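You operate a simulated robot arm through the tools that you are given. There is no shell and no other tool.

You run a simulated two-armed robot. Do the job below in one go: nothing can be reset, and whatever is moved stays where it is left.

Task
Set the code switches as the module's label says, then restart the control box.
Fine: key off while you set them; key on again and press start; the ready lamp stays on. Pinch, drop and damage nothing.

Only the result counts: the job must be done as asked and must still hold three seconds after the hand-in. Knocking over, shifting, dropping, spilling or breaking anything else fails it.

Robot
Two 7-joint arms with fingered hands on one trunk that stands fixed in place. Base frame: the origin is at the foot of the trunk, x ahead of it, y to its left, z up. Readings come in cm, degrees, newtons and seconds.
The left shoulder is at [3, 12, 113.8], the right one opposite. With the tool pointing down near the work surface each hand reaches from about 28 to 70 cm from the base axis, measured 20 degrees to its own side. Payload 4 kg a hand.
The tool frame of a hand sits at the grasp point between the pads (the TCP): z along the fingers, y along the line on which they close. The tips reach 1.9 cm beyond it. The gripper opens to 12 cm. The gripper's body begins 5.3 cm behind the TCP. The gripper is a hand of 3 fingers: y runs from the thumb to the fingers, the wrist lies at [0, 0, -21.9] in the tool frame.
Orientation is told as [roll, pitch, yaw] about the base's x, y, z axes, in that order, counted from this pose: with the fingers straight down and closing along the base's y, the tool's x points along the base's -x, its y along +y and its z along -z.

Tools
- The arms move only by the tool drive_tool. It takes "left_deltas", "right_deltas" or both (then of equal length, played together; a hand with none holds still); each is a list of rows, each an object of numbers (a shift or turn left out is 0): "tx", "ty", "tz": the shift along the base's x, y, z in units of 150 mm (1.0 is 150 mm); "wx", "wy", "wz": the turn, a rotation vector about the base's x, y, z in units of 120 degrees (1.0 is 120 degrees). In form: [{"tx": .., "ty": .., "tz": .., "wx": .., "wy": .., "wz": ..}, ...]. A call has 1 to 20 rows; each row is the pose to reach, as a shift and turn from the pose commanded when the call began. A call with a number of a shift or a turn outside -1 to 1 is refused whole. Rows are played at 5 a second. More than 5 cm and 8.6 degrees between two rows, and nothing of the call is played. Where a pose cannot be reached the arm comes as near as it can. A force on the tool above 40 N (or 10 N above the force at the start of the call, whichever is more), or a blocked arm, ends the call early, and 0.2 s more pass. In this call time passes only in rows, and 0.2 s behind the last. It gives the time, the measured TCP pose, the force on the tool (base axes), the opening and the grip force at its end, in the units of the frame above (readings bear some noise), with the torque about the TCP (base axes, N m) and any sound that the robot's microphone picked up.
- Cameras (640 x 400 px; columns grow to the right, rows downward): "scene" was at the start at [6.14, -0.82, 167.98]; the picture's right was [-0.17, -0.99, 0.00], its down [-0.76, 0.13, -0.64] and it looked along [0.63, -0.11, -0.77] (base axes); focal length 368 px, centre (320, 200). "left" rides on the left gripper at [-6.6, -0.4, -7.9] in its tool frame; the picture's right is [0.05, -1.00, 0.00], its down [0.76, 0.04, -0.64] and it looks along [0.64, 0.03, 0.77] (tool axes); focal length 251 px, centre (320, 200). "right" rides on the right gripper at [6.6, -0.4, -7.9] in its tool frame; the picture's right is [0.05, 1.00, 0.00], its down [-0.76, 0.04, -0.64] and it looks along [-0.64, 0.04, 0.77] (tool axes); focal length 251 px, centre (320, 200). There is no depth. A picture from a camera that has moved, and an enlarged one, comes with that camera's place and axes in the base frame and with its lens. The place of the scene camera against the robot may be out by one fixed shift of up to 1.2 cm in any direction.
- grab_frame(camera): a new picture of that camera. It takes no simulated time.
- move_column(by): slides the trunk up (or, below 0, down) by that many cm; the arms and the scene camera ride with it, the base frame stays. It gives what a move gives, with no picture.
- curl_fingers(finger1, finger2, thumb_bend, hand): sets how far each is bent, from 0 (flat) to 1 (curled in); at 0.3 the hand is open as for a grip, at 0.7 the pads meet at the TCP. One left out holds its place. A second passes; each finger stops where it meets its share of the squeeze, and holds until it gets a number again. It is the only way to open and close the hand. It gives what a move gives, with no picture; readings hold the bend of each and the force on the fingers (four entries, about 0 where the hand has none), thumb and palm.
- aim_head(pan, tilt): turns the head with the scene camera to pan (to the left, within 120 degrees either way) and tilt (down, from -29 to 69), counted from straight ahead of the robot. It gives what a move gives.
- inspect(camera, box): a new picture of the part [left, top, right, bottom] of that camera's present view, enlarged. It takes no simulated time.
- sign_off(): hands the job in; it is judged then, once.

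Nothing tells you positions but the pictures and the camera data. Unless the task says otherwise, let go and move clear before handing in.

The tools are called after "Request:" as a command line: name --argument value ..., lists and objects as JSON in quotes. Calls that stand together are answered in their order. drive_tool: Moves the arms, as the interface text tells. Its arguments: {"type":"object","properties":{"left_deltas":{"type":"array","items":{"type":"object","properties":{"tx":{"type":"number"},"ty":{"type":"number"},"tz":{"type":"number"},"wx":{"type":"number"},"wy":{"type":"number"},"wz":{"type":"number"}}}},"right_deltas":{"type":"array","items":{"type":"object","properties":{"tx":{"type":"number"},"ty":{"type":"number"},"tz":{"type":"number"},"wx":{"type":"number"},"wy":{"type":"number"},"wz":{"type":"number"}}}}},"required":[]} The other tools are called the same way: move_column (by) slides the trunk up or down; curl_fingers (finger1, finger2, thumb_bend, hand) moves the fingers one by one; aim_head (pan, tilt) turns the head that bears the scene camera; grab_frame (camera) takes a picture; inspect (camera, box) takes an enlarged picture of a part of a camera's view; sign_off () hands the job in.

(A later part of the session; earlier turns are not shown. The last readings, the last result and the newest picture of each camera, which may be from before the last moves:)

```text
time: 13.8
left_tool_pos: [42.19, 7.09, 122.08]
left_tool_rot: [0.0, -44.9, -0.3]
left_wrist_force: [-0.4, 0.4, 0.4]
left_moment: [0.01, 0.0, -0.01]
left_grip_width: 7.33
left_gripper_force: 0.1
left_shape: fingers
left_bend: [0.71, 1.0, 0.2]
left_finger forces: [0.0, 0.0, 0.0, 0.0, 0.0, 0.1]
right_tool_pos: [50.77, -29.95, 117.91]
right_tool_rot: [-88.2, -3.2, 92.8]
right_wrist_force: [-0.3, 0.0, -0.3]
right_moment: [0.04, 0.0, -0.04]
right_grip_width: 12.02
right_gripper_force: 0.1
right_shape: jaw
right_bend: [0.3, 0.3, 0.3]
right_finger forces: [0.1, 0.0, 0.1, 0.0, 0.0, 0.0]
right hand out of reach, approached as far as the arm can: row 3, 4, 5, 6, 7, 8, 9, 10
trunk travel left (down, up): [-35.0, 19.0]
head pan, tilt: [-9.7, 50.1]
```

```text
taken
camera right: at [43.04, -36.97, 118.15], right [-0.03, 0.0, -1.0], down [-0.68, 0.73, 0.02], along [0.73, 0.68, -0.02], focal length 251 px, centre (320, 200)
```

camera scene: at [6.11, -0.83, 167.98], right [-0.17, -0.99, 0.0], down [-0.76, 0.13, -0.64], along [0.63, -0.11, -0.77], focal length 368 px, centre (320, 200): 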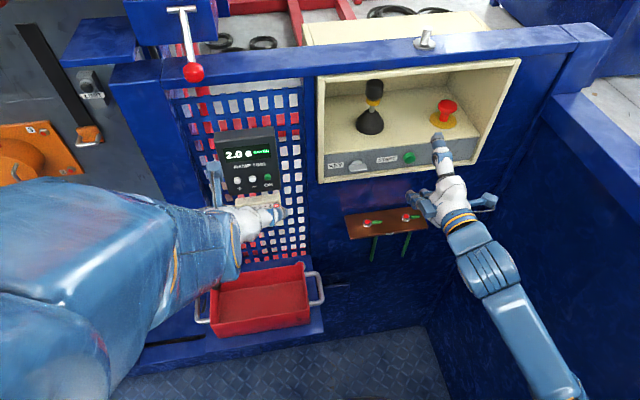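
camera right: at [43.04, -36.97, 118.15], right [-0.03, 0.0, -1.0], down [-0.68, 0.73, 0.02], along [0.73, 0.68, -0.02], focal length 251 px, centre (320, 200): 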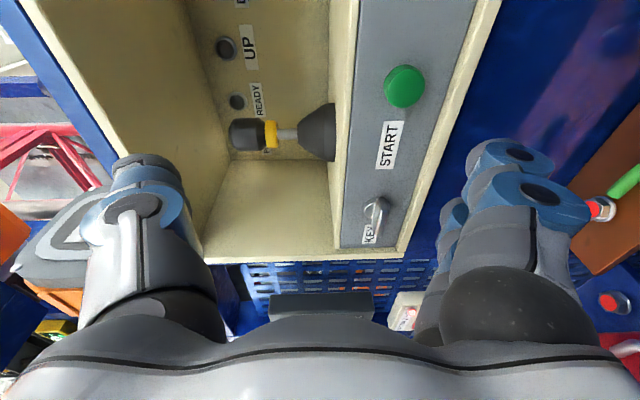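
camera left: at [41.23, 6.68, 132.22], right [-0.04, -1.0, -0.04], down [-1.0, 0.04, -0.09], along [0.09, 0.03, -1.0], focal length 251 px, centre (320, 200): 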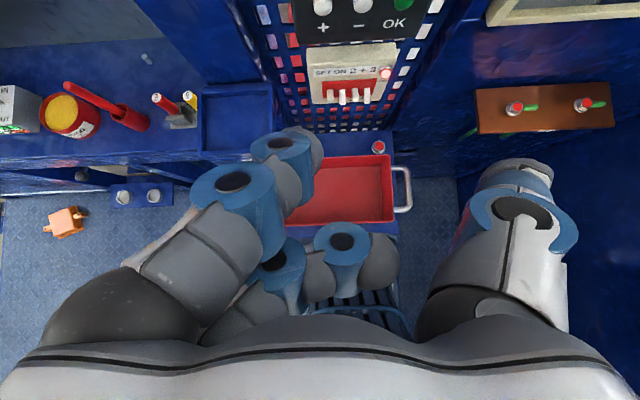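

The thumb-up pose works, but the arm is too folded to reach y = -18.6. I'll raise the trunk to put distance between shoulder and wrist. Both hands are clear of the panel.

Request:
move_column --by 14

Request:
curl_fingers --hand "right" --finger1 0.58 --finger2 0.58 --thumb_bend 0.58

Request:
grab_frame --camera "scene"

Request:
grab_frame --camera "right"

```text
time: 15.5
left_tool_pos: [42.16, 7.0, 136.11]
left_tool_rot: [0.0, -45.0, -0.3]
left_wrist_force: [-1.1, -0.2, 1.2]
left_moment: [0.01, 0.01, 0.0]
left_grip_width: 7.31
left_gripper_force: 0.0
left_shape: fingers
left_bend: [0.71, 1.0, 0.2]
left_finger forces: [0.0, 0.0, 0.0, 0.0, 0.1, 0.0]
right_tool_pos: [50.73, -29.93, 131.85]
right_tool_rot: [-88.3, -3.4, 93.0]
right_wrist_force: [-0.1, -0.9, 0.3]
right_moment: [0.0, -0.05, -0.03]
right_grip_width: 12.0
right_gripper_force: 0.0
right_shape: jaw
right_bend: [0.3, 0.3, 0.3]
right_finger forces: [0.0, 0.0, 0.0, 0.1, 0.0, 0.0]
trunk travel left (down, up): [-49.0, 5.0]
head pan, tilt: [-9.7, 50.1]
```

```text
time: 16.5
left_tool_pos: [42.2, 7.06, 136.09]
left_tool_rot: [0.0, -45.0, -0.4]
left_wrist_force: [0.3, 0.0, 0.0]
left_moment: [0.01, 0.03, -0.04]
left_grip_width: 7.34
left_gripper_force: 0.0
left_shape: fingers
left_bend: [0.71, 1.0, 0.2]
left_finger forces: [0.0, 0.0, 0.0, 0.0, 0.0, 0.1]
right_tool_pos: [50.65, -29.99, 131.86]
right_tool_rot: [-88.2, -3.4, 92.9]
right_wrist_force: [-0.6, 0.8, 0.4]
right_moment: [0.02, -0.01, 0.0]
right_grip_width: 4.79
right_gripper_force: 0.1
right_shape: fingers
right_bend: [0.57, 0.57, 0.57]
right_finger forces: [0.1, 0.0, 0.0, 0.0, 0.1, 0.0]
trunk travel left (down, up): [-49.0, 5.0]
head pan, tilt: [-9.7, 50.1]
```

```text
taken
camera scene: at [6.12, -0.83, 181.98], right [-0.17, -0.99, 0.0], down [-0.76, 0.13, -0.64], along [0.63, -0.11, -0.77], focal length 368 px, centre (320, 200)
```

scene: 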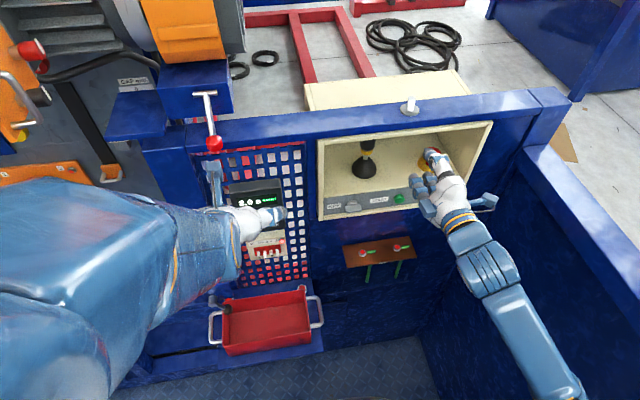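

```text
taken
camera right: at [43.06, -36.95, 132.15], right [-0.03, 0.0, -1.0], down [-0.68, 0.73, 0.02], along [0.73, 0.68, -0.02], focal length 251 px, centre (320, 200)
```

right: 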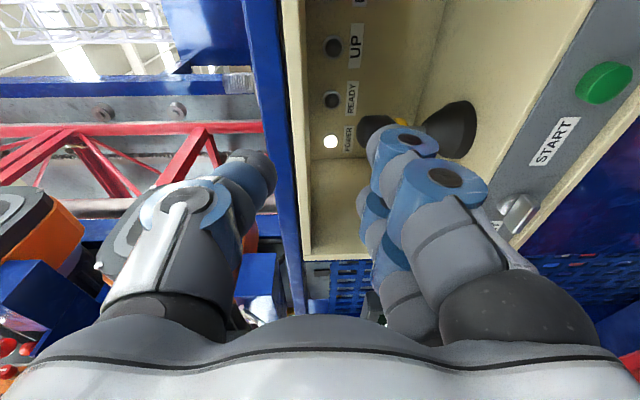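

The hand is pre-closed to about 4.8 cm. I'll make a small test move to learn which reference pose the deltas use.

Request:
drive_tool --right_deltas '[{"ty": 0.1}, {"ty": 0.1}]'

```text
time: 17.1
left_tool_pos: [42.12, 6.93, 135.94]
left_tool_rot: [0.2, -45.0, -0.2]
left_wrist_force: [0.0, -0.7, 0.8]
left_moment: [0.01, 0.0, -0.02]
left_grip_width: 7.32
left_gripper_force: 0.0
left_shape: fingers
left_bend: [0.71, 1.0, 0.2]
left_finger forces: [0.1, 0.0, 0.1, 0.0, 0.0, 0.1]
right_tool_pos: [50.67, -29.23, 132.44]
right_tool_rot: [-87.9, -3.5, 93.3]
right_wrist_force: [0.4, 0.0, 0.1]
right_moment: [0.0, -0.01, 0.0]
right_grip_width: 4.77
right_gripper_force: 0.0
right_shape: fingers
right_bend: [0.57, 0.57, 0.57]
right_finger forces: [0.0, 0.0, 0.0, 0.0, 0.1, 0.0]
right hand out of reach, approached as far as the arm can: row 1, 2
trunk travel left (down, up): [-49.0, 5.0]
head pan, tilt: [-9.7, 50.1]
```

The hand was still near the fold limit. I'll push forward and down toward the key, with a small orientation correction, and keep the tips short of the box face.

Request:
drive_tool --right_deltas '[{"tx": 0.1, "ty": 0.0, "tz": -0.12, "wx": -0.005, "wy": -0.003, "wz": -0.004}, {"tx": 0.2, "ty": 0.03, "tz": -0.26, "wx": -0.009, "wy": -0.006, "wz": -0.009}, {"tx": 0.3, "ty": 0.1, "tz": -0.41, "wx": -0.014, "wy": -0.009, "wz": -0.013}, {"tx": 0.3, "ty": 0.17, "tz": -0.56, "wx": -0.019, "wy": -0.011, "wz": -0.017}, {"tx": 0.3, "ty": 0.24, "tz": -0.71, "wx": -0.023, "wy": -0.014, "wz": -0.022}, {"tx": 0.3, "ty": 0.3, "tz": -0.85, "wx": -0.028, "wy": -0.017, "wz": -0.026}]'

Request:
grab_frame --camera "right"

Request:
grab_frame --camera "scene"

```text
time: 18.5
left_tool_pos: [42.12, 7.02, 136.02]
left_tool_rot: [0.1, -44.9, -0.2]
left_wrist_force: [0.4, 0.6, 0.5]
left_moment: [-0.02, 0.04, -0.02]
left_grip_width: 7.31
left_gripper_force: 0.1
left_shape: fingers
left_bend: [0.71, 1.0, 0.2]
left_finger forces: [0.0, 0.0, 0.1, 0.0, 0.1, 0.0]
right_tool_pos: [54.52, -34.15, 123.93]
right_tool_rot: [-88.4, 0.0, 93.3]
right_wrist_force: [0.6, -0.1, -0.1]
right_moment: [-0.01, -0.01, -0.02]
right_grip_width: 4.73
right_gripper_force: 0.1
right_shape: fingers
right_bend: [0.57, 0.57, 0.57]
right_finger forces: [0.0, 0.1, 0.1, 0.0, 0.0, 0.1]
right hand out of reach, approached as far as the arm can: row 1, 2, 3, 4, 5, 6
trunk travel left (down, up): [-49.0, 5.0]
head pan, tilt: [-9.7, 50.1]
```

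```text
taken
camera right: at [47.04, -41.32, 124.49], right [-0.02, -0.06, -1.0], down [-0.69, 0.73, -0.02], along [0.73, 0.69, -0.06], focal length 251 px, centre (320, 200)
```

right: 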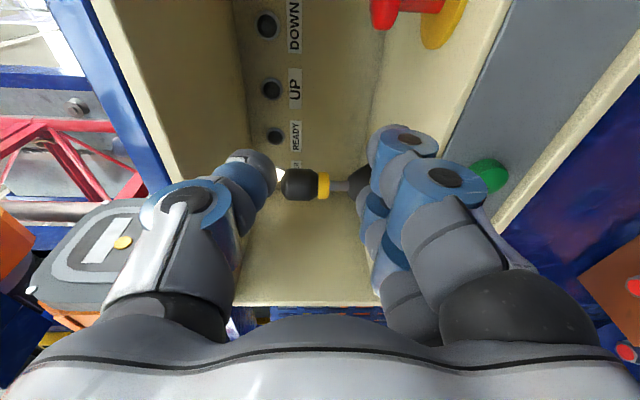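

```text
taken
camera scene: at [6.14, -0.85, 181.98], right [-0.17, -0.99, 0.0], down [-0.76, 0.13, -0.64], along [0.63, -0.11, -0.77], focal length 368 px, centre (320, 200)
```

scene: 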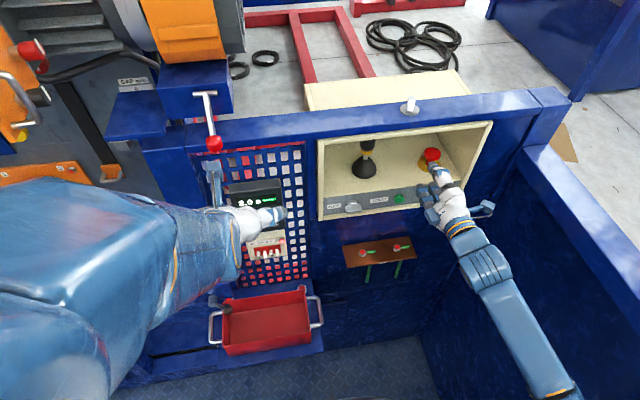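

The right arm's posture limits it on this side, so I'll use the left hand, which moved comfortably at 45°. I'll back the right hand off and see how flat the left can get further forward.

Request:
drive_tool --left_deltas '[{"tz": -0.2}, {"tz": -0.4}, {"tz": -0.6, "tx": 0.05}, {"tz": -0.8, "tx": 0.15}, {"tz": -0.95, "tx": 0.3}, {"tz": -1.0, "tx": 0.45}]' --right_deltas '[{"tx": -0.05}, {"tx": -0.1}, {"tx": -0.15}, {"tx": -0.2}, {"tx": -0.2}, {"tx": -0.2}]'

Request:
drive_tool --left_deltas '[{"tx": 0.05, "tz": -0.1, "wy": -0.06}, {"tx": 0.1, "tz": -0.2, "wy": -0.12}, {"tx": 0.15, "tz": -0.3, "wy": -0.18}, {"tx": 0.2, "tz": -0.4, "wy": -0.24}]'

Request:
grab_frame --camera "left"

Request:
grab_frame --camera "scene"

```text
time: 19.9
left_tool_pos: [49.09, 7.0, 120.9]
left_tool_rot: [0.0, -45.0, -0.2]
left_wrist_force: [0.2, -0.1, 0.2]
left_moment: [0.0, 0.01, -0.02]
left_grip_width: 7.3
left_gripper_force: 0.0
left_shape: fingers
left_bend: [0.71, 1.0, 0.2]
left_finger forces: [0.1, 0.0, 0.1, 0.0, 0.0, 0.0]
right_tool_pos: [51.82, -34.35, 124.0]
right_tool_rot: [-88.5, 0.0, 93.4]
right_wrist_force: [0.3, 0.7, -0.4]
right_moment: [0.03, 0.04, -0.02]
right_grip_width: 4.73
right_gripper_force: 0.0
right_shape: fingers
right_bend: [0.57, 0.57, 0.57]
right_finger forces: [0.0, 0.0, 0.0, 0.0, 0.0, 0.0]
trunk travel left (down, up): [-49.0, 5.0]
head pan, tilt: [-9.7, 50.1]
```

```text
time: 20.9
left_tool_pos: [51.56, 5.89, 117.35]
left_tool_rot: [0.5, -73.7, -0.8]
left_wrist_force: [0.2, -1.2, 0.6]
left_moment: [0.02, 0.0, 0.0]
left_grip_width: 7.34
left_gripper_force: 0.1
left_shape: fingers
left_bend: [0.71, 1.0, 0.2]
left_finger forces: [0.1, 0.1, 0.1, 0.0, 0.0, 0.0]
left hand out of reach, approached as far as the arm can: row 4
right_tool_pos: [51.7, -34.37, 124.04]
right_tool_rot: [-88.5, -0.2, 93.3]
right_wrist_force: [-0.1, 0.8, -0.1]
right_moment: [0.01, 0.02, 0.03]
right_grip_width: 4.74
right_gripper_force: 0.0
right_shape: fingers
right_bend: [0.57, 0.57, 0.57]
right_finger forces: [0.1, 0.1, 0.1, 0.1, 0.0, 0.0]
trunk travel left (down, up): [-49.0, 5.0]
head pan, tilt: [-9.7, 50.1]
```

```text
taken
camera left: at [45.75, 5.62, 125.83], right [-0.02, -1.0, -0.06], down [-0.83, 0.05, -0.56], along [0.56, 0.04, -0.83], focal length 251 px, centre (320, 200)
```

left: 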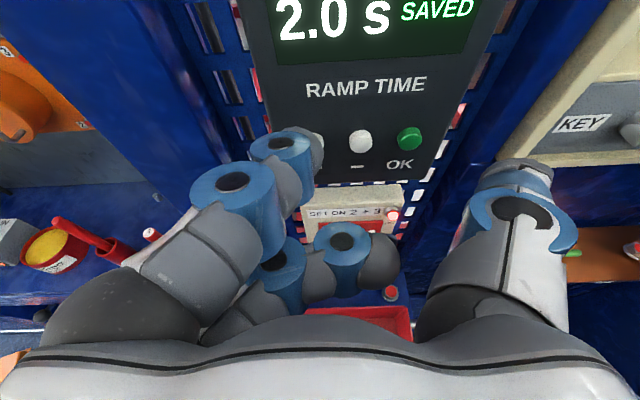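

```text
taken
camera scene: at [6.15, -0.87, 181.98], right [-0.17, -0.99, 0.0], down [-0.76, 0.13, -0.64], along [0.63, -0.11, -0.77], focal length 368 px, centre (320, 200)
```

scene: 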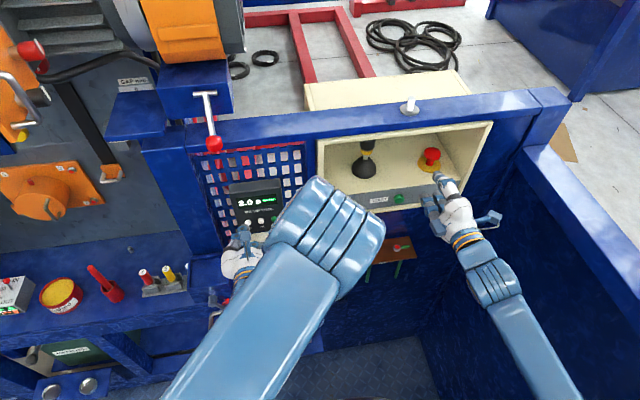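

The left hand now points nearly level (pitch -74°). I'll set its thumb to clear the START button, nudge the right hand outward, and slide the left hand across in front of the key.

Request:
curl_fingers --hand "left" --thumb_bend 0.35

Request:
drive_tool --right_deltas '[{"ty": -0.1, "tz": 0.1, "tx": -0.05}, {"ty": -0.2, "tz": 0.2, "tx": -0.1}, {"ty": -0.3, "tz": 0.3, "tx": -0.15}, {"ty": -0.3, "tz": 0.4, "tx": -0.15}, {"ty": -0.3, "tz": 0.5, "tx": -0.15}]' --left_deltas '[{"ty": -0.15, "wz": 0.0}, {"ty": -0.3}, {"ty": -0.5}, {"ty": -0.7}, {"ty": -0.9}]'

Request:
grab_frame --camera "left"

Request:
grab_frame --camera "scene"

```text
time: 21.9
left_tool_pos: [51.49, 6.01, 117.39]
left_tool_rot: [0.6, -73.8, -0.7]
left_wrist_force: [0.1, -0.4, -0.4]
left_moment: [-0.02, 0.0, -0.02]
left_grip_width: 5.93
left_gripper_force: 0.1
left_shape: fingers
left_bend: [0.71, 1.0, 0.35]
left_finger forces: [0.0, 0.0, 0.1, 0.0, 0.0, 0.1]
right_tool_pos: [51.68, -34.28, 123.99]
right_tool_rot: [-88.3, -0.1, 93.3]
right_wrist_force: [0.3, 0.2, -0.3]
right_moment: [0.01, 0.0, 0.01]
right_grip_width: 4.73
right_gripper_force: 0.0
right_shape: fingers
right_bend: [0.57, 0.57, 0.57]
right_finger forces: [0.0, 0.0, 0.1, 0.0, 0.1, 0.0]
trunk travel left (down, up): [-49.0, 5.0]
head pan, tilt: [-9.7, 50.1]
```

```text
time: 23.1
left_tool_pos: [51.79, -6.99, 119.09]
left_tool_rot: [0.7, -73.6, -0.7]
left_wrist_force: [0.6, 0.1, 0.1]
left_moment: [0.0, -0.01, -0.02]
left_grip_width: 5.94
left_gripper_force: 0.0
left_shape: fingers
left_bend: [0.71, 1.0, 0.35]
left_finger forces: [0.0, 0.0, 0.1, 0.1, 0.0, 0.0]
left hand out of reach, approached as far as the arm can: row 4, 5
right_tool_pos: [49.53, -38.71, 131.51]
right_tool_rot: [-88.5, -0.1, 93.3]
right_wrist_force: [-1.0, 0.0, -0.7]
right_moment: [0.01, 0.02, 0.02]
right_grip_width: 4.74
right_gripper_force: 0.0
right_shape: fingers
right_bend: [0.57, 0.57, 0.57]
right_finger forces: [0.1, 0.0, 0.0, 0.0, 0.0, 0.0]
trunk travel left (down, up): [-49.0, 5.0]
head pan, tilt: [-9.7, 50.1]
```

```text
taken
camera left: at [45.94, -7.34, 127.57], right [-0.02, -1.0, -0.05], down [-0.83, 0.05, -0.55], along [0.55, 0.03, -0.83], focal length 251 px, centre (320, 200)
```

left: 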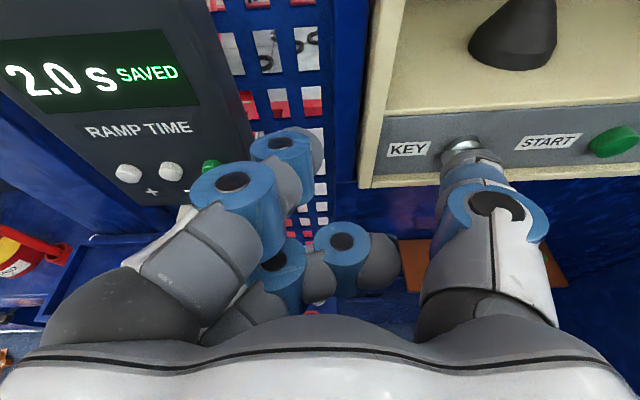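

```text
taken
camera scene: at [6.08, -0.89, 181.98], right [-0.17, -0.99, 0.0], down [-0.76, 0.13, -0.64], along [0.63, -0.11, -0.77], focal length 368 px, centre (320, 200)
```

scene: 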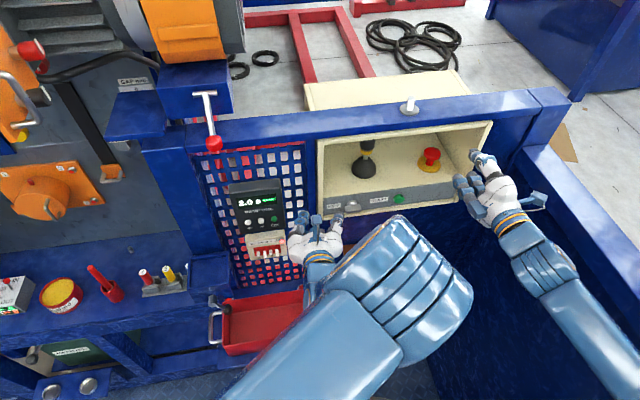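

The left elbow swings inward at this angle, which limits it. I'll return the left hand to its comfortable 45° pose and then approach the key with the right hand yawed to the left, in line with its forearm.

Request:
drive_tool --left_deltas '[{"ty": 0.15}, {"ty": 0.3}, {"ty": 0.5}, {"ty": 0.7}, {"ty": 0.9}]'

Request:
drive_tool --left_deltas '[{"tx": -0.1, "tz": 0.03, "wy": 0.06}, {"tx": -0.2, "tz": 0.06, "wy": 0.12}, {"tx": -0.3, "tz": 0.1, "wy": 0.18}, {"tx": -0.4, "ty": 0.1, "tz": 0.2, "wy": 0.24}, {"tx": -0.6, "ty": 0.2, "tz": 0.3, "wy": 0.24}]'

Request:
grab_frame --camera "scene"

```text
time: 24.3
left_tool_pos: [51.66, 6.61, 119.05]
left_tool_rot: [0.3, -73.9, -0.4]
left_wrist_force: [0.2, -0.1, -0.5]
left_moment: [0.0, 0.01, 0.0]
left_grip_width: 5.96
left_gripper_force: 0.1
left_shape: fingers
left_bend: [0.71, 1.0, 0.35]
left_finger forces: [0.1, 0.0, 0.0, 0.0, 0.0, 0.0]
right_tool_pos: [49.46, -38.68, 131.39]
right_tool_rot: [-88.4, 0.0, 93.3]
right_wrist_force: [0.8, 0.2, -0.8]
right_moment: [0.0, 0.02, 0.01]
right_grip_width: 4.72
right_gripper_force: 0.0
right_shape: fingers
right_bend: [0.57, 0.57, 0.57]
right_finger forces: [0.0, 0.0, 0.0, 0.0, 0.1, 0.1]
trunk travel left (down, up): [-49.0, 5.0]
head pan, tilt: [-9.7, 50.1]
```

```text
time: 25.5
left_tool_pos: [42.61, 9.51, 123.6]
left_tool_rot: [0.1, -45.0, -0.3]
left_wrist_force: [-0.8, 0.0, 0.3]
left_moment: [0.02, -0.02, -0.02]
left_grip_width: 5.94
left_gripper_force: 0.0
left_shape: fingers
left_bend: [0.71, 1.0, 0.35]
left_finger forces: [0.0, 0.1, 0.0, 0.1, 0.0, 0.0]
right_tool_pos: [49.37, -38.8, 131.45]
right_tool_rot: [-88.5, -0.1, 93.2]
right_wrist_force: [0.0, 0.0, 0.1]
right_moment: [0.0, 0.0, 0.03]
right_grip_width: 4.73
right_gripper_force: 0.0
right_shape: fingers
right_bend: [0.57, 0.57, 0.57]
right_finger forces: [0.0, 0.1, 0.1, 0.0, 0.1, 0.1]
trunk travel left (down, up): [-49.0, 5.0]
head pan, tilt: [-9.7, 50.1]
```

```text
taken
camera scene: at [5.94, -0.83, 181.99], right [-0.17, -0.99, 0.0], down [-0.76, 0.13, -0.64], along [0.63, -0.11, -0.77], focal length 368 px, centre (320, 200)
```

scene: 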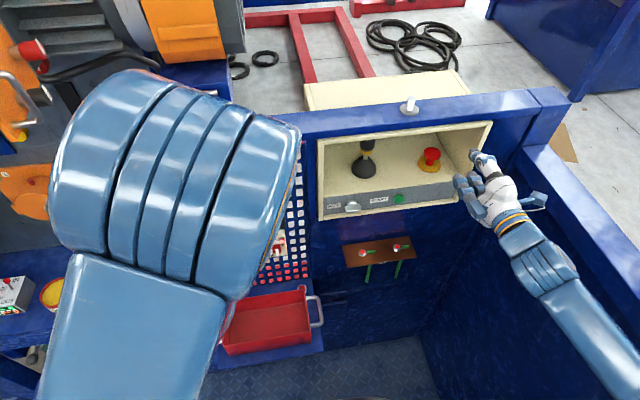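

When a target is out of reach, the reference pose resets to the reached one, which is useful to know. Now I'll move the right hand toward the key with a 30° left yaw.

Request:
drive_tool --right_deltas '[{"tx": -0.02, "ty": 0.08, "tz": -0.1, "wz": 0.04}, {"tx": -0.02, "ty": 0.17, "tz": -0.22, "wz": 0.08}, {"tx": 0.0, "ty": 0.27, "tz": -0.36, "wz": 0.12}, {"tx": 0.03, "ty": 0.37, "tz": -0.5, "wz": 0.16}, {"tx": 0.06, "ty": 0.47, "tz": -0.65, "wz": 0.2}, {"tx": 0.09, "ty": 0.57, "tz": -0.8, "wz": 0.24}, {"tx": 0.13, "ty": 0.67, "tz": -0.93, "wz": 0.25}]'

Request:
grab_frame --camera "right"

Request:
grab_frame --camera "scene"

```text
time: 27.1
left_tool_pos: [42.87, 9.49, 123.48]
left_tool_rot: [0.1, -45.0, -0.3]
left_wrist_force: [0.5, 0.5, 0.4]
left_moment: [0.02, 0.0, 0.0]
left_grip_width: 5.92
left_gripper_force: 0.1
left_shape: fingers
left_bend: [0.71, 1.0, 0.35]
left_finger forces: [0.1, 0.0, 0.0, 0.1, 0.0, 0.0]
right_tool_pos: [51.53, -28.75, 117.41]
right_tool_rot: [-88.4, 0.0, 123.4]
right_wrist_force: [-0.1, -0.3, 0.4]
right_moment: [-0.02, 0.0, 0.01]
right_grip_width: 4.73
right_gripper_force: 0.0
right_shape: fingers
right_bend: [0.57, 0.57, 0.57]
right_finger forces: [0.0, 0.0, 0.1, 0.0, 0.0, 0.0]
trunk travel left (down, up): [-49.0, 5.0]
head pan, tilt: [-9.7, 50.1]
```

```text
taken
camera right: at [48.54, -38.62, 118.07], right [0.01, -0.06, -1.0], down [-0.96, 0.28, -0.02], along [0.28, 0.96, -0.06], focal length 251 px, centre (320, 200)
```

right: 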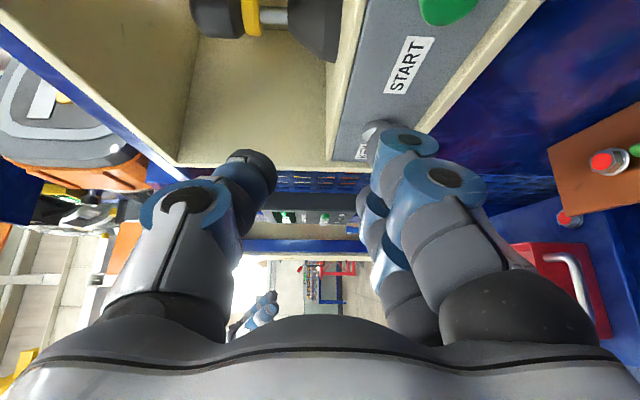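

```text
taken
camera scene: at [6.18, -0.81, 181.98], right [-0.17, -0.99, 0.0], down [-0.76, 0.13, -0.64], along [0.63, -0.11, -0.77], focal length 368 px, centre (320, 200)
```

scene: 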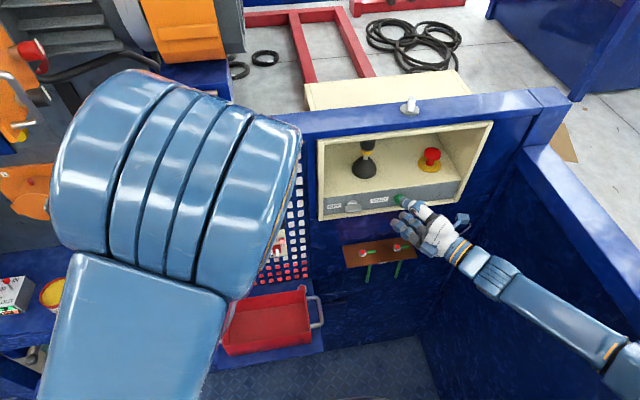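

The right hand now reaches in comfortably with this yaw. I'll close in a bit and rehearse the quarter turn (counter-clockwise, toward OFF) in free air to check it is reachable.

Request:
drive_tool --right_deltas '[{"tx": 0.03, "ty": 0.15, "tz": -0.1}, {"tx": 0.06, "ty": 0.3, "tz": -0.2}, {"tx": 0.07, "ty": 0.43, "tz": -0.29}, {"tx": 0.07, "ty": 0.43, "tz": -0.29}]'

Request:
drive_tool --right_deltas '[{"wx": -0.07}, {"wx": -0.14}, {"wx": -0.21}, {"wx": -0.28}, {"wx": -0.35}, {"wx": -0.42}, {"wx": -0.49}, {"wx": -0.56}, {"wx": -0.63}, {"wx": -0.7}, {"wx": -0.75}, {"wx": -0.75}]'

Request:
grab_frame --camera "right"

Request:
grab_frame --camera "scene"

```text
time: 28.1
left_tool_pos: [42.74, 9.51, 123.64]
left_tool_rot: [0.2, -45.0, -0.2]
left_wrist_force: [-0.1, -0.1, 0.5]
left_moment: [-0.01, -0.02, -0.01]
left_grip_width: 5.93
left_gripper_force: 0.1
left_shape: fingers
left_bend: [0.71, 1.0, 0.35]
left_finger forces: [0.0, 0.0, 0.0, 0.0, 0.1, 0.0]
right_tool_pos: [52.63, -22.24, 113.31]
right_tool_rot: [-88.4, -0.1, 123.2]
right_wrist_force: [-0.8, -0.1, 0.4]
right_moment: [0.02, 0.03, -0.02]
right_grip_width: 4.71
right_gripper_force: 0.0
right_shape: fingers
right_bend: [0.57, 0.57, 0.57]
right_finger forces: [0.0, 0.1, 0.0, 0.1, 0.0, 0.0]
trunk travel left (down, up): [-49.0, 5.0]
head pan, tilt: [-9.7, 50.1]
```

```text
time: 30.7
left_tool_pos: [42.75, 9.44, 123.55]
left_tool_rot: [0.2, -45.0, -0.3]
left_wrist_force: [-0.6, 0.1, 0.1]
left_moment: [0.01, -0.03, 0.01]
left_grip_width: 5.96
left_gripper_force: 0.0
left_shape: fingers
left_bend: [0.71, 1.0, 0.35]
left_finger forces: [0.0, 0.0, 0.0, 0.1, 0.0, 0.0]
right_tool_pos: [53.87, -28.63, 118.75]
right_tool_rot: [-21.1, 53.6, 161.1]
right_wrist_force: [-0.1, 0.0, -0.3]
right_moment: [0.02, 0.01, 0.03]
right_grip_width: 4.69
right_gripper_force: 0.0
right_shape: fingers
right_bend: [0.57, 0.57, 0.57]
right_finger forces: [0.0, 0.0, 0.0, 0.0, 0.0, 0.0]
right hand out of reach, approached as far as the arm can: row 6, 7, 8, 9, 10, 11, 12
trunk travel left (down, up): [-49.0, 5.0]
head pan, tilt: [-9.7, 50.1]
```

```text
taken
camera right: at [51.01, -30.44, 128.56], right [0.0, -0.99, -0.17], down [-0.96, 0.04, -0.27], along [0.27, 0.16, -0.95], focal length 251 px, centre (320, 200)
```

right: 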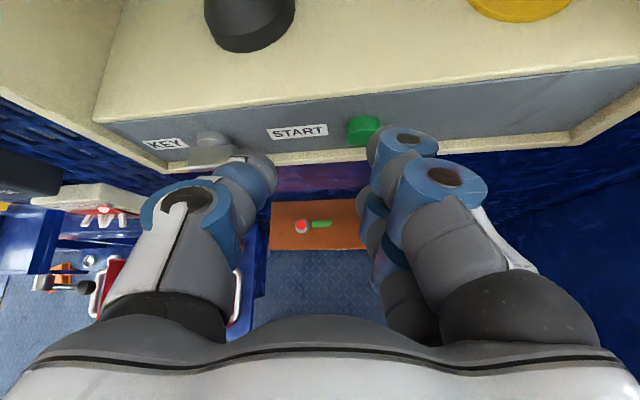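

```text
taken
camera scene: at [6.08, -0.85, 181.98], right [-0.17, -0.99, 0.0], down [-0.76, 0.13, -0.64], along [0.63, -0.11, -0.77], focal length 368 px, centre (320, 200)
```

scene: 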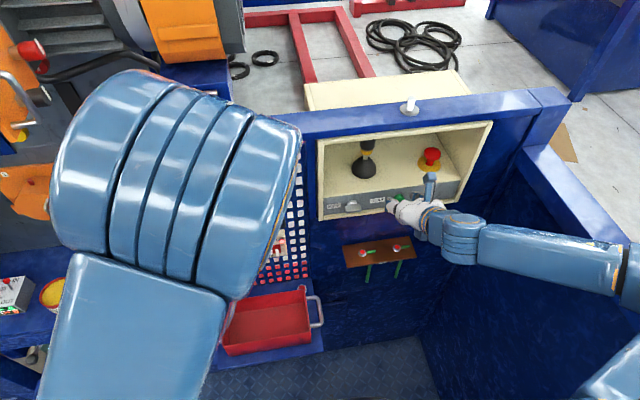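

The quarter turn nearly works as an orientation, but the hand gets pushed outward. Pushing one end of the key handle with a single finger is simpler, so I'll go back to thumb-up with about 18° yaw and set the right hand to a pointing shape.

Request:
drive_tool --right_deltas '[{"tx": -0.02, "ty": 0.02, "tz": -0.02, "wx": 0.064, "wy": -0.01, "wz": -0.0105}, {"tx": -0.04, "ty": 0.04, "tz": -0.05, "wx": 0.128, "wy": -0.02, "wz": -0.021}, {"tx": -0.05, "ty": 0.08, "tz": -0.1, "wx": 0.192, "wy": -0.031, "wz": -0.0315}, {"tx": -0.06, "ty": 0.13, "tz": -0.15, "wx": 0.256, "wy": -0.041, "wz": -0.042}, {"tx": -0.06, "ty": 0.19, "tz": -0.2, "wx": 0.32, "wy": -0.051, "wz": -0.0525}, {"tx": -0.06, "ty": 0.25, "tz": -0.25, "wx": 0.385, "wy": -0.061, "wz": -0.063}, {"tx": -0.06, "ty": 0.31, "tz": -0.3, "wx": 0.449, "wy": -0.071, "wz": -0.0735}, {"tx": -0.05, "ty": 0.38, "tz": -0.35, "wx": 0.513, "wy": -0.082, "wz": -0.084}, {"tx": -0.04, "ty": 0.45, "tz": -0.4, "wx": 0.577, "wy": -0.092, "wz": -0.0945}, {"tx": -0.025, "ty": 0.507, "tz": -0.45, "wx": 0.641, "wy": -0.102, "wz": -0.105}, {"tx": -0.025, "ty": 0.507, "tz": -0.45, "wx": 0.641, "wy": -0.102, "wz": -0.105}]'

Request:
curl_fingers --hand "right" --finger1 0.7 --finger2 1.0 --thumb_bend 0.25

Request:
grab_frame --camera "right"

Request:
grab_frame --camera "scene"

```text
time: 33.1
left_tool_pos: [42.79, 9.62, 123.61]
left_tool_rot: [0.0, -45.0, -0.2]
left_wrist_force: [0.7, 1.0, -0.4]
left_moment: [-0.03, -0.01, 0.01]
left_grip_width: 5.97
left_gripper_force: 0.1
left_shape: fingers
left_bend: [0.71, 1.0, 0.35]
left_finger forces: [0.0, 0.0, 0.0, 0.2, 0.0, 0.0]
right_tool_pos: [53.09, -24.32, 113.09]
right_tool_rot: [-89.4, -0.2, 109.1]
right_wrist_force: [-0.2, -0.1, -0.9]
right_moment: [-0.04, -0.02, -0.01]
right_grip_width: 4.68
right_gripper_force: 0.1
right_shape: fingers
right_bend: [0.57, 0.57, 0.57]
right_finger forces: [0.0, 0.0, 0.0, 0.0, 0.0, 0.0]
right hand out of reach, approached as far as the arm can: row 9, 10, 11
trunk travel left (down, up): [-49.0, 5.0]
head pan, tilt: [-9.7, 50.1]
```

```text
time: 34.1
left_tool_pos: [42.83, 9.58, 123.52]
left_tool_rot: [0.0, -45.0, -0.3]
left_wrist_force: [0.3, -0.4, -0.5]
left_moment: [-0.01, 0.01, -0.04]
left_grip_width: 5.97
left_gripper_force: 0.0
left_shape: fingers
left_bend: [0.71, 1.0, 0.35]
left_finger forces: [0.0, 0.0, 0.0, 0.0, 0.1, 0.1]
right_tool_pos: [53.18, -24.27, 113.15]
right_tool_rot: [-89.4, -0.1, 109.0]
right_wrist_force: [0.5, 0.6, -0.9]
right_moment: [0.03, 0.01, -0.01]
right_grip_width: 7.0
right_gripper_force: 0.0
right_shape: fingers
right_bend: [0.71, 1.0, 0.25]
right_finger forces: [0.0, 0.0, 0.0, 0.0, 0.0, 0.0]
trunk travel left (down, up): [-49.0, 5.0]
head pan, tilt: [-9.7, 50.1]
```

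```text
taken
camera right: at [47.81, -33.08, 113.58], right [0.01, -0.05, -1.0], down [-0.86, 0.51, -0.03], along [0.51, 0.86, -0.04], focal length 251 px, centre (320, 200)
```

right: 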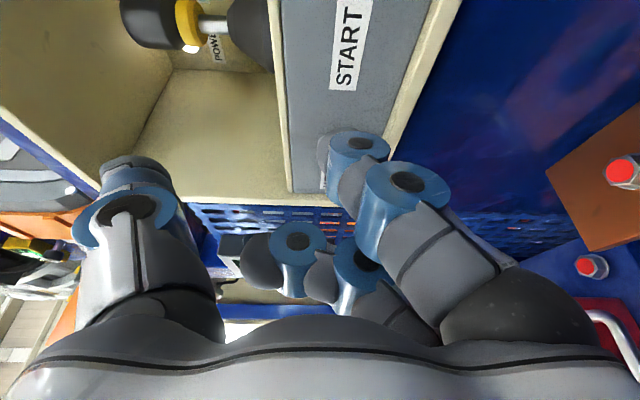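

```text
taken
camera scene: at [6.13, -0.81, 181.98], right [-0.17, -0.99, 0.0], down [-0.76, 0.13, -0.64], along [0.63, -0.11, -0.77], focal length 368 px, centre (320, 200)
```

scene: 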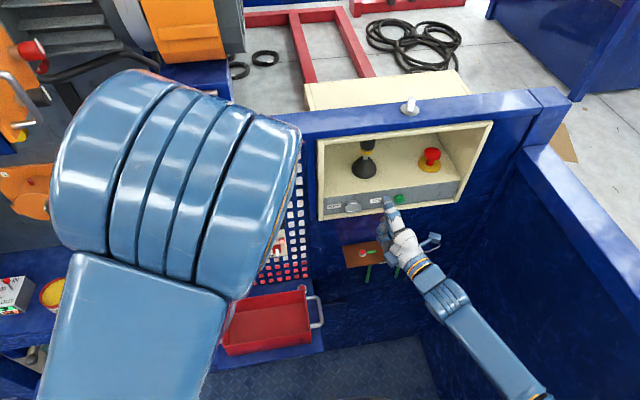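

Right finger 1, the one nearest its camera, is the forward pointing finger. I'll go to a standoff just below and in front of the right end of the key handle.

Request:
drive_tool --right_deltas '[{"tx": 0.03, "ty": 0.07, "tz": -0.05, "wz": 0.02}, {"tx": 0.07, "ty": 0.15, "tz": -0.1, "wz": 0.04}, {"tx": 0.11, "ty": 0.22, "tz": -0.15, "wz": 0.05}, {"tx": 0.137, "ty": 0.287, "tz": -0.187, "wz": 0.05}, {"tx": 0.137, "ty": 0.287, "tz": -0.187, "wz": 0.05}]'

Request:
grab_frame --camera "right"

Request:
inspect --camera "scene" --box '[310, 120, 500, 240]'

```text
time: 35.3
left_tool_pos: [42.8, 9.56, 123.46]
left_tool_rot: [0.1, -45.0, -0.3]
left_wrist_force: [0.1, 0.2, 0.2]
left_moment: [-0.01, 0.01, 0.01]
left_grip_width: 5.97
left_gripper_force: 0.1
left_shape: fingers
left_bend: [0.71, 1.0, 0.35]
left_finger forces: [0.0, 0.0, 0.0, 0.0, 0.1, 0.0]
right_tool_pos: [55.13, -20.02, 110.4]
right_tool_rot: [-89.9, 0.0, 114.0]
right_wrist_force: [0.0, 0.7, -0.2]
right_moment: [-0.02, -0.02, 0.04]
right_grip_width: 7.04
right_gripper_force: 0.1
right_shape: fingers
right_bend: [0.71, 1.0, 0.25]
right_finger forces: [0.0, 0.0, 0.0, 0.0, 0.0, 0.0]
trunk travel left (down, up): [-49.0, 5.0]
head pan, tilt: [-9.7, 50.1]
```

```text
taken
camera right: at [50.61, -29.26, 110.72], right [0.02, -0.05, -1.0], down [-0.9, 0.43, -0.04], along [0.44, 0.9, -0.04], focal length 251 px, centre (320, 200)
```

right: 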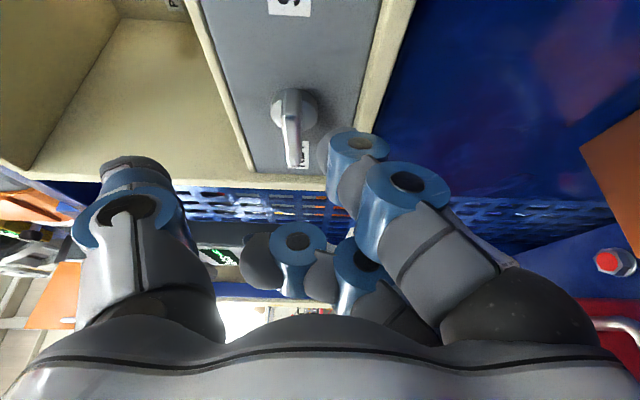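

```text
3.33 times, centred on (405, 180) of scene
camera zoom: at [6.11, -0.85, 181.98], right [-0.17, -0.99, 0.0], down [-0.76, 0.13, -0.64], along [0.63, -0.11, -0.77], focal length 1228 px, centre (37, 267)
```

zoom: 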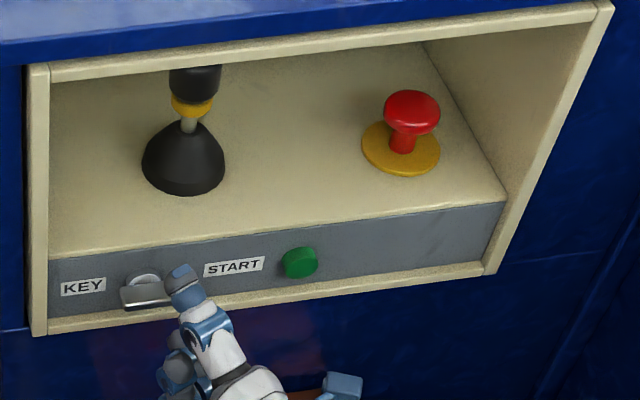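

The hand is exactly where I wanted it: finger 1 sits just right of and below the handle, about 2.5 cm short of it. I'll insert it under the right end of the handle.

Request:
drive_tool --right_deltas '[{"tx": 0.02, "ty": 0.03}, {"tx": 0.06, "ty": 0.06}, {"tx": 0.1, "ty": 0.06}, {"tx": 0.13, "ty": 0.06}, {"tx": 0.16, "ty": 0.06}, {"tx": 0.16, "ty": 0.06}]'

Request:
inspect --camera "right" --box '[180, 40, 480, 230]'

Request:
inspect --camera "scene" --box '[310, 160, 430, 240]'

```text
time: 36.7
left_tool_pos: [42.73, 9.51, 123.58]
left_tool_rot: [0.1, -45.0, -0.3]
left_wrist_force: [0.4, 0.5, 0.6]
left_moment: [0.01, 0.03, -0.01]
left_grip_width: 5.95
left_gripper_force: 0.1
left_shape: fingers
left_bend: [0.71, 1.0, 0.35]
left_finger forces: [0.0, 0.0, 0.1, 0.0, 0.0, 0.0]
right_tool_pos: [57.74, -19.62, 110.55]
right_tool_rot: [-89.8, 0.0, 114.4]
right_wrist_force: [-0.2, -0.4, -0.4]
right_moment: [-0.05, 0.02, -0.01]
right_grip_width: 7.0
right_gripper_force: 0.1
right_shape: fingers
right_bend: [0.71, 1.0, 0.25]
right_finger forces: [0.0, 0.0, 0.0, 0.0, 0.1, 0.0]
right hand out of reach, approached as far as the arm can: row 2, 3, 4, 5, 6
trunk travel left (down, up): [-49.0, 5.0]
head pan, tilt: [-9.7, 50.1]
```

```text
2.11 times, centred on (330, 135) of right
camera zoom: at [53.16, -28.82, 110.86], right [0.02, -0.05, -1.0], down [-0.9, 0.43, -0.04], along [0.43, 0.9, -0.04], focal length 529 px, centre (299, 337)
```

zoom: 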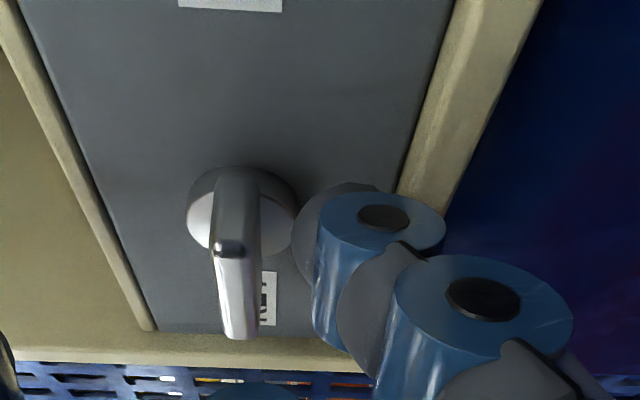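

```text
5.00 times, centred on (370, 200) of scene
camera zoom: at [6.13, -0.83, 181.98], right [-0.17, -0.99, 0.0], down [-0.76, 0.13, -0.64], along [0.63, -0.11, -0.77], focal length 1842 px, centre (70, 200)
```

zoom: 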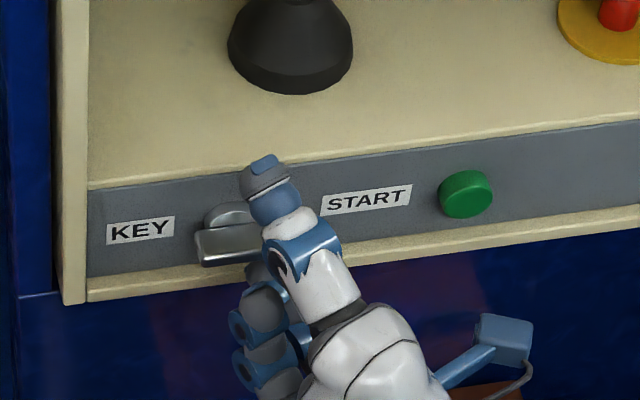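

The finger is correctly below the handle, but sideways reach stops with only about half a centimetre of overlap. I'll back out and lower the trunk, because a hand higher relative to the shoulder seemed to reach further inward.

Request:
drive_tool --right_deltas '[{"tx": -0.1}, {"tx": -0.2}, {"tx": -0.3, "tz": 0.1}, {"tx": -0.3, "tz": 0.3}, {"tx": -0.3, "tz": 0.5}, {"tx": -0.3, "tz": 0.7}, {"tx": -0.3, "tz": 0.9}]'

Request:
move_column --by -17

Request:
grab_frame --camera "scene"

```text
time: 38.3
left_tool_pos: [42.81, 9.6, 123.72]
left_tool_rot: [0.0, -45.0, -0.3]
left_wrist_force: [-0.1, 0.0, -0.9]
left_moment: [0.0, 0.03, -0.01]
left_grip_width: 5.95
left_gripper_force: 0.0
left_shape: fingers
left_bend: [0.71, 1.0, 0.35]
left_finger forces: [0.1, 0.1, 0.0, 0.0, 0.0, 0.0]
right_tool_pos: [53.23, -19.51, 123.99]
right_tool_rot: [-89.8, -0.1, 114.0]
right_wrist_force: [0.7, -0.3, -0.6]
right_moment: [0.04, 0.02, 0.01]
right_grip_width: 6.97
right_gripper_force: 0.0
right_shape: fingers
right_bend: [0.71, 1.0, 0.25]
right_finger forces: [0.0, 0.0, 0.0, 0.0, 0.0, 0.0]
trunk travel left (down, up): [-49.0, 5.0]
head pan, tilt: [-9.7, 50.1]
```

```text
time: 40.2
left_tool_pos: [42.77, 9.54, 106.63]
left_tool_rot: [0.0, -45.0, -0.3]
left_wrist_force: [-0.8, -0.6, 0.0]
left_moment: [0.01, -0.03, -0.01]
left_grip_width: 5.96
left_gripper_force: 0.0
left_shape: fingers
left_bend: [0.71, 1.0, 0.35]
left_finger forces: [0.0, 0.0, 0.0, 0.0, 0.0, 0.1]
right_tool_pos: [53.22, -19.47, 107.01]
right_tool_rot: [-89.9, -0.2, 114.0]
right_wrist_force: [0.3, 0.0, -0.7]
right_moment: [0.05, -0.02, -0.01]
right_grip_width: 6.99
right_gripper_force: 0.1
right_shape: fingers
right_bend: [0.71, 1.0, 0.25]
right_finger forces: [0.0, 0.1, 0.0, 0.1, 0.0, 0.1]
trunk travel left (down, up): [-32.0, 22.0]
head pan, tilt: [-9.7, 50.1]
```

```text
taken
camera scene: at [6.12, -0.82, 164.99], right [-0.17, -0.99, 0.0], down [-0.76, 0.13, -0.64], along [0.63, -0.11, -0.77], focal length 368 px, centre (320, 200)
```

scene: 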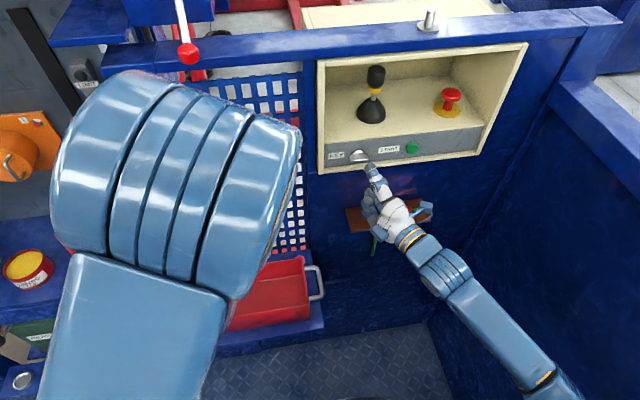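

Now I'll test sideways reach with a smaller yaw in free air.

Request:
drive_tool --right_deltas '[{"tz": 0.08, "wz": -0.03}, {"tz": 0.16, "tx": 0.02, "wz": -0.05}, {"tz": 0.227, "tx": 0.05, "ty": 0.08, "wz": -0.08}, {"tz": 0.227, "tx": 0.08, "ty": 0.16, "wz": -0.08}, {"tz": 0.227, "tx": 0.08, "ty": 0.16, "wz": -0.08}]'

```text
time: 41.4
left_tool_pos: [42.81, 9.42, 106.55]
left_tool_rot: [0.0, -45.0, -0.3]
left_wrist_force: [0.3, -0.3, -0.2]
left_moment: [-0.03, -0.02, -0.03]
left_grip_width: 5.95
left_gripper_force: 0.0
left_shape: fingers
left_bend: [0.71, 1.0, 0.35]
left_finger forces: [0.1, 0.0, 0.0, 0.1, 0.0, 0.1]
right_tool_pos: [54.59, -21.17, 112.05]
right_tool_rot: [-89.3, -0.1, 105.4]
right_wrist_force: [0.2, 0.2, -1.1]
right_moment: [-0.01, 0.01, 0.0]
right_grip_width: 7.0
right_gripper_force: 0.0
right_shape: fingers
right_bend: [0.71, 1.0, 0.25]
right_finger forces: [0.1, 0.1, 0.0, 0.0, 0.1, 0.0]
right hand out of reach, approached as far as the arm can: row 2, 3, 4, 5
trunk travel left (down, up): [-32.0, 22.0]
head pan, tilt: [-9.7, 50.1]
```

Lowering helped. I'll lower the trunk further, lifting both hands first so they keep clear of things below.

Request:
drive_tool --left_deltas '[{"tz": 0.2}, {"tz": 0.4}, {"tz": 0.6}, {"tz": 0.8}]' --right_deltas '[{"tz": 0.2, "tx": -0.03}, {"tz": 0.4, "tx": -0.06}, {"tz": 0.6, "tx": -0.06}, {"tz": 0.8, "tx": -0.06}]'

Request:
move_column --by -14

Request:
grab_frame --camera "scene"

```text
time: 42.4
left_tool_pos: [42.77, 9.61, 118.74]
left_tool_rot: [0.1, -45.0, -0.3]
left_wrist_force: [0.4, 0.8, -0.1]
left_moment: [0.01, -0.01, -0.03]
left_grip_width: 5.95
left_gripper_force: 0.0
left_shape: fingers
left_bend: [0.71, 1.0, 0.35]
left_finger forces: [0.1, 0.0, 0.0, 0.0, 0.1, 0.0]
right_tool_pos: [53.56, -21.09, 124.37]
right_tool_rot: [-89.8, -0.1, 104.4]
right_wrist_force: [-0.5, -0.9, -0.1]
right_moment: [-0.04, 0.0, -0.02]
right_grip_width: 6.98
right_gripper_force: 0.1
right_shape: fingers
right_bend: [0.71, 1.0, 0.25]
right_finger forces: [0.1, 0.1, 0.0, 0.0, 0.1, 0.0]
trunk travel left (down, up): [-32.0, 22.0]
head pan, tilt: [-9.7, 50.1]
```

```text
time: 44.0
left_tool_pos: [42.94, 9.7, 104.72]
left_tool_rot: [0.0, -45.0, -0.2]
left_wrist_force: [0.4, 1.1, 0.2]
left_moment: [0.0, 0.01, -0.01]
left_grip_width: 5.92
left_gripper_force: 0.1
left_shape: fingers
left_bend: [0.71, 1.0, 0.35]
left_finger forces: [0.0, 0.1, 0.0, 0.0, 0.0, 0.1]
right_tool_pos: [53.65, -21.08, 110.28]
right_tool_rot: [-90.0, -0.1, 104.3]
right_wrist_force: [-0.6, -0.1, 0.6]
right_moment: [0.04, 0.01, 0.01]
right_grip_width: 7.01
right_gripper_force: 0.0
right_shape: fingers
right_bend: [0.71, 1.0, 0.25]
right_finger forces: [0.1, 0.0, 0.0, 0.0, 0.1, 0.1]
trunk travel left (down, up): [-18.0, 36.0]
head pan, tilt: [-9.7, 50.1]
```

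```text
taken
camera scene: at [6.11, -0.82, 150.99], right [-0.17, -0.99, 0.0], down [-0.76, 0.13, -0.64], along [0.63, -0.11, -0.77], focal length 368 px, centre (320, 200)
```

scene: 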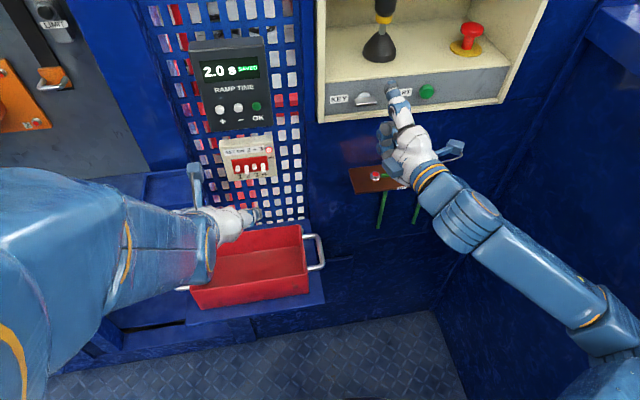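

The scene view is closer now too. I'll test moving the right hand inward.

Request:
drive_tool --right_deltas '[{"tx": 0.02, "ty": 0.06}, {"tx": 0.05, "ty": 0.12}, {"tx": 0.08, "ty": 0.18}, {"tx": 0.1, "ty": 0.24}, {"tx": 0.1, "ty": 0.3}, {"tx": 0.1, "ty": 0.3}]'

Request:
inspect --camera "scene" --box '[310, 50, 490, 200]'

```text
time: 45.5
left_tool_pos: [42.79, 9.61, 104.73]
left_tool_rot: [0.1, -45.0, -0.3]
left_wrist_force: [-0.5, 0.7, 0.2]
left_moment: [-0.02, 0.04, 0.02]
left_grip_width: 5.97
left_gripper_force: 0.1
left_shape: fingers
left_bend: [0.71, 1.0, 0.35]
left_finger forces: [0.1, 0.0, 0.1, 0.1, 0.1, 0.1]
right_tool_pos: [55.22, -16.7, 110.21]
right_tool_rot: [-89.9, -0.2, 104.4]
right_wrist_force: [-0.5, -1.1, 0.9]
right_moment: [0.01, 0.04, -0.03]
right_grip_width: 7.01
right_gripper_force: 0.0
right_shape: fingers
right_bend: [0.71, 1.0, 0.25]
right_finger forces: [0.1, 0.0, 0.0, 0.1, 0.1, 0.0]
trunk travel left (down, up): [-18.0, 36.0]
head pan, tilt: [-9.7, 50.1]
```

```text
2.67 times, centred on (400, 125) of scene
camera zoom: at [6.11, -0.84, 150.98], right [-0.17, -0.99, 0.0], down [-0.76, 0.13, -0.64], along [0.63, -0.11, -0.77], focal length 982 px, centre (107, 400)
```

zoom: 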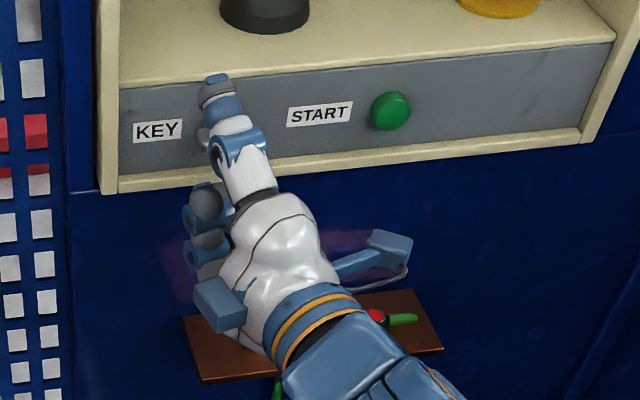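

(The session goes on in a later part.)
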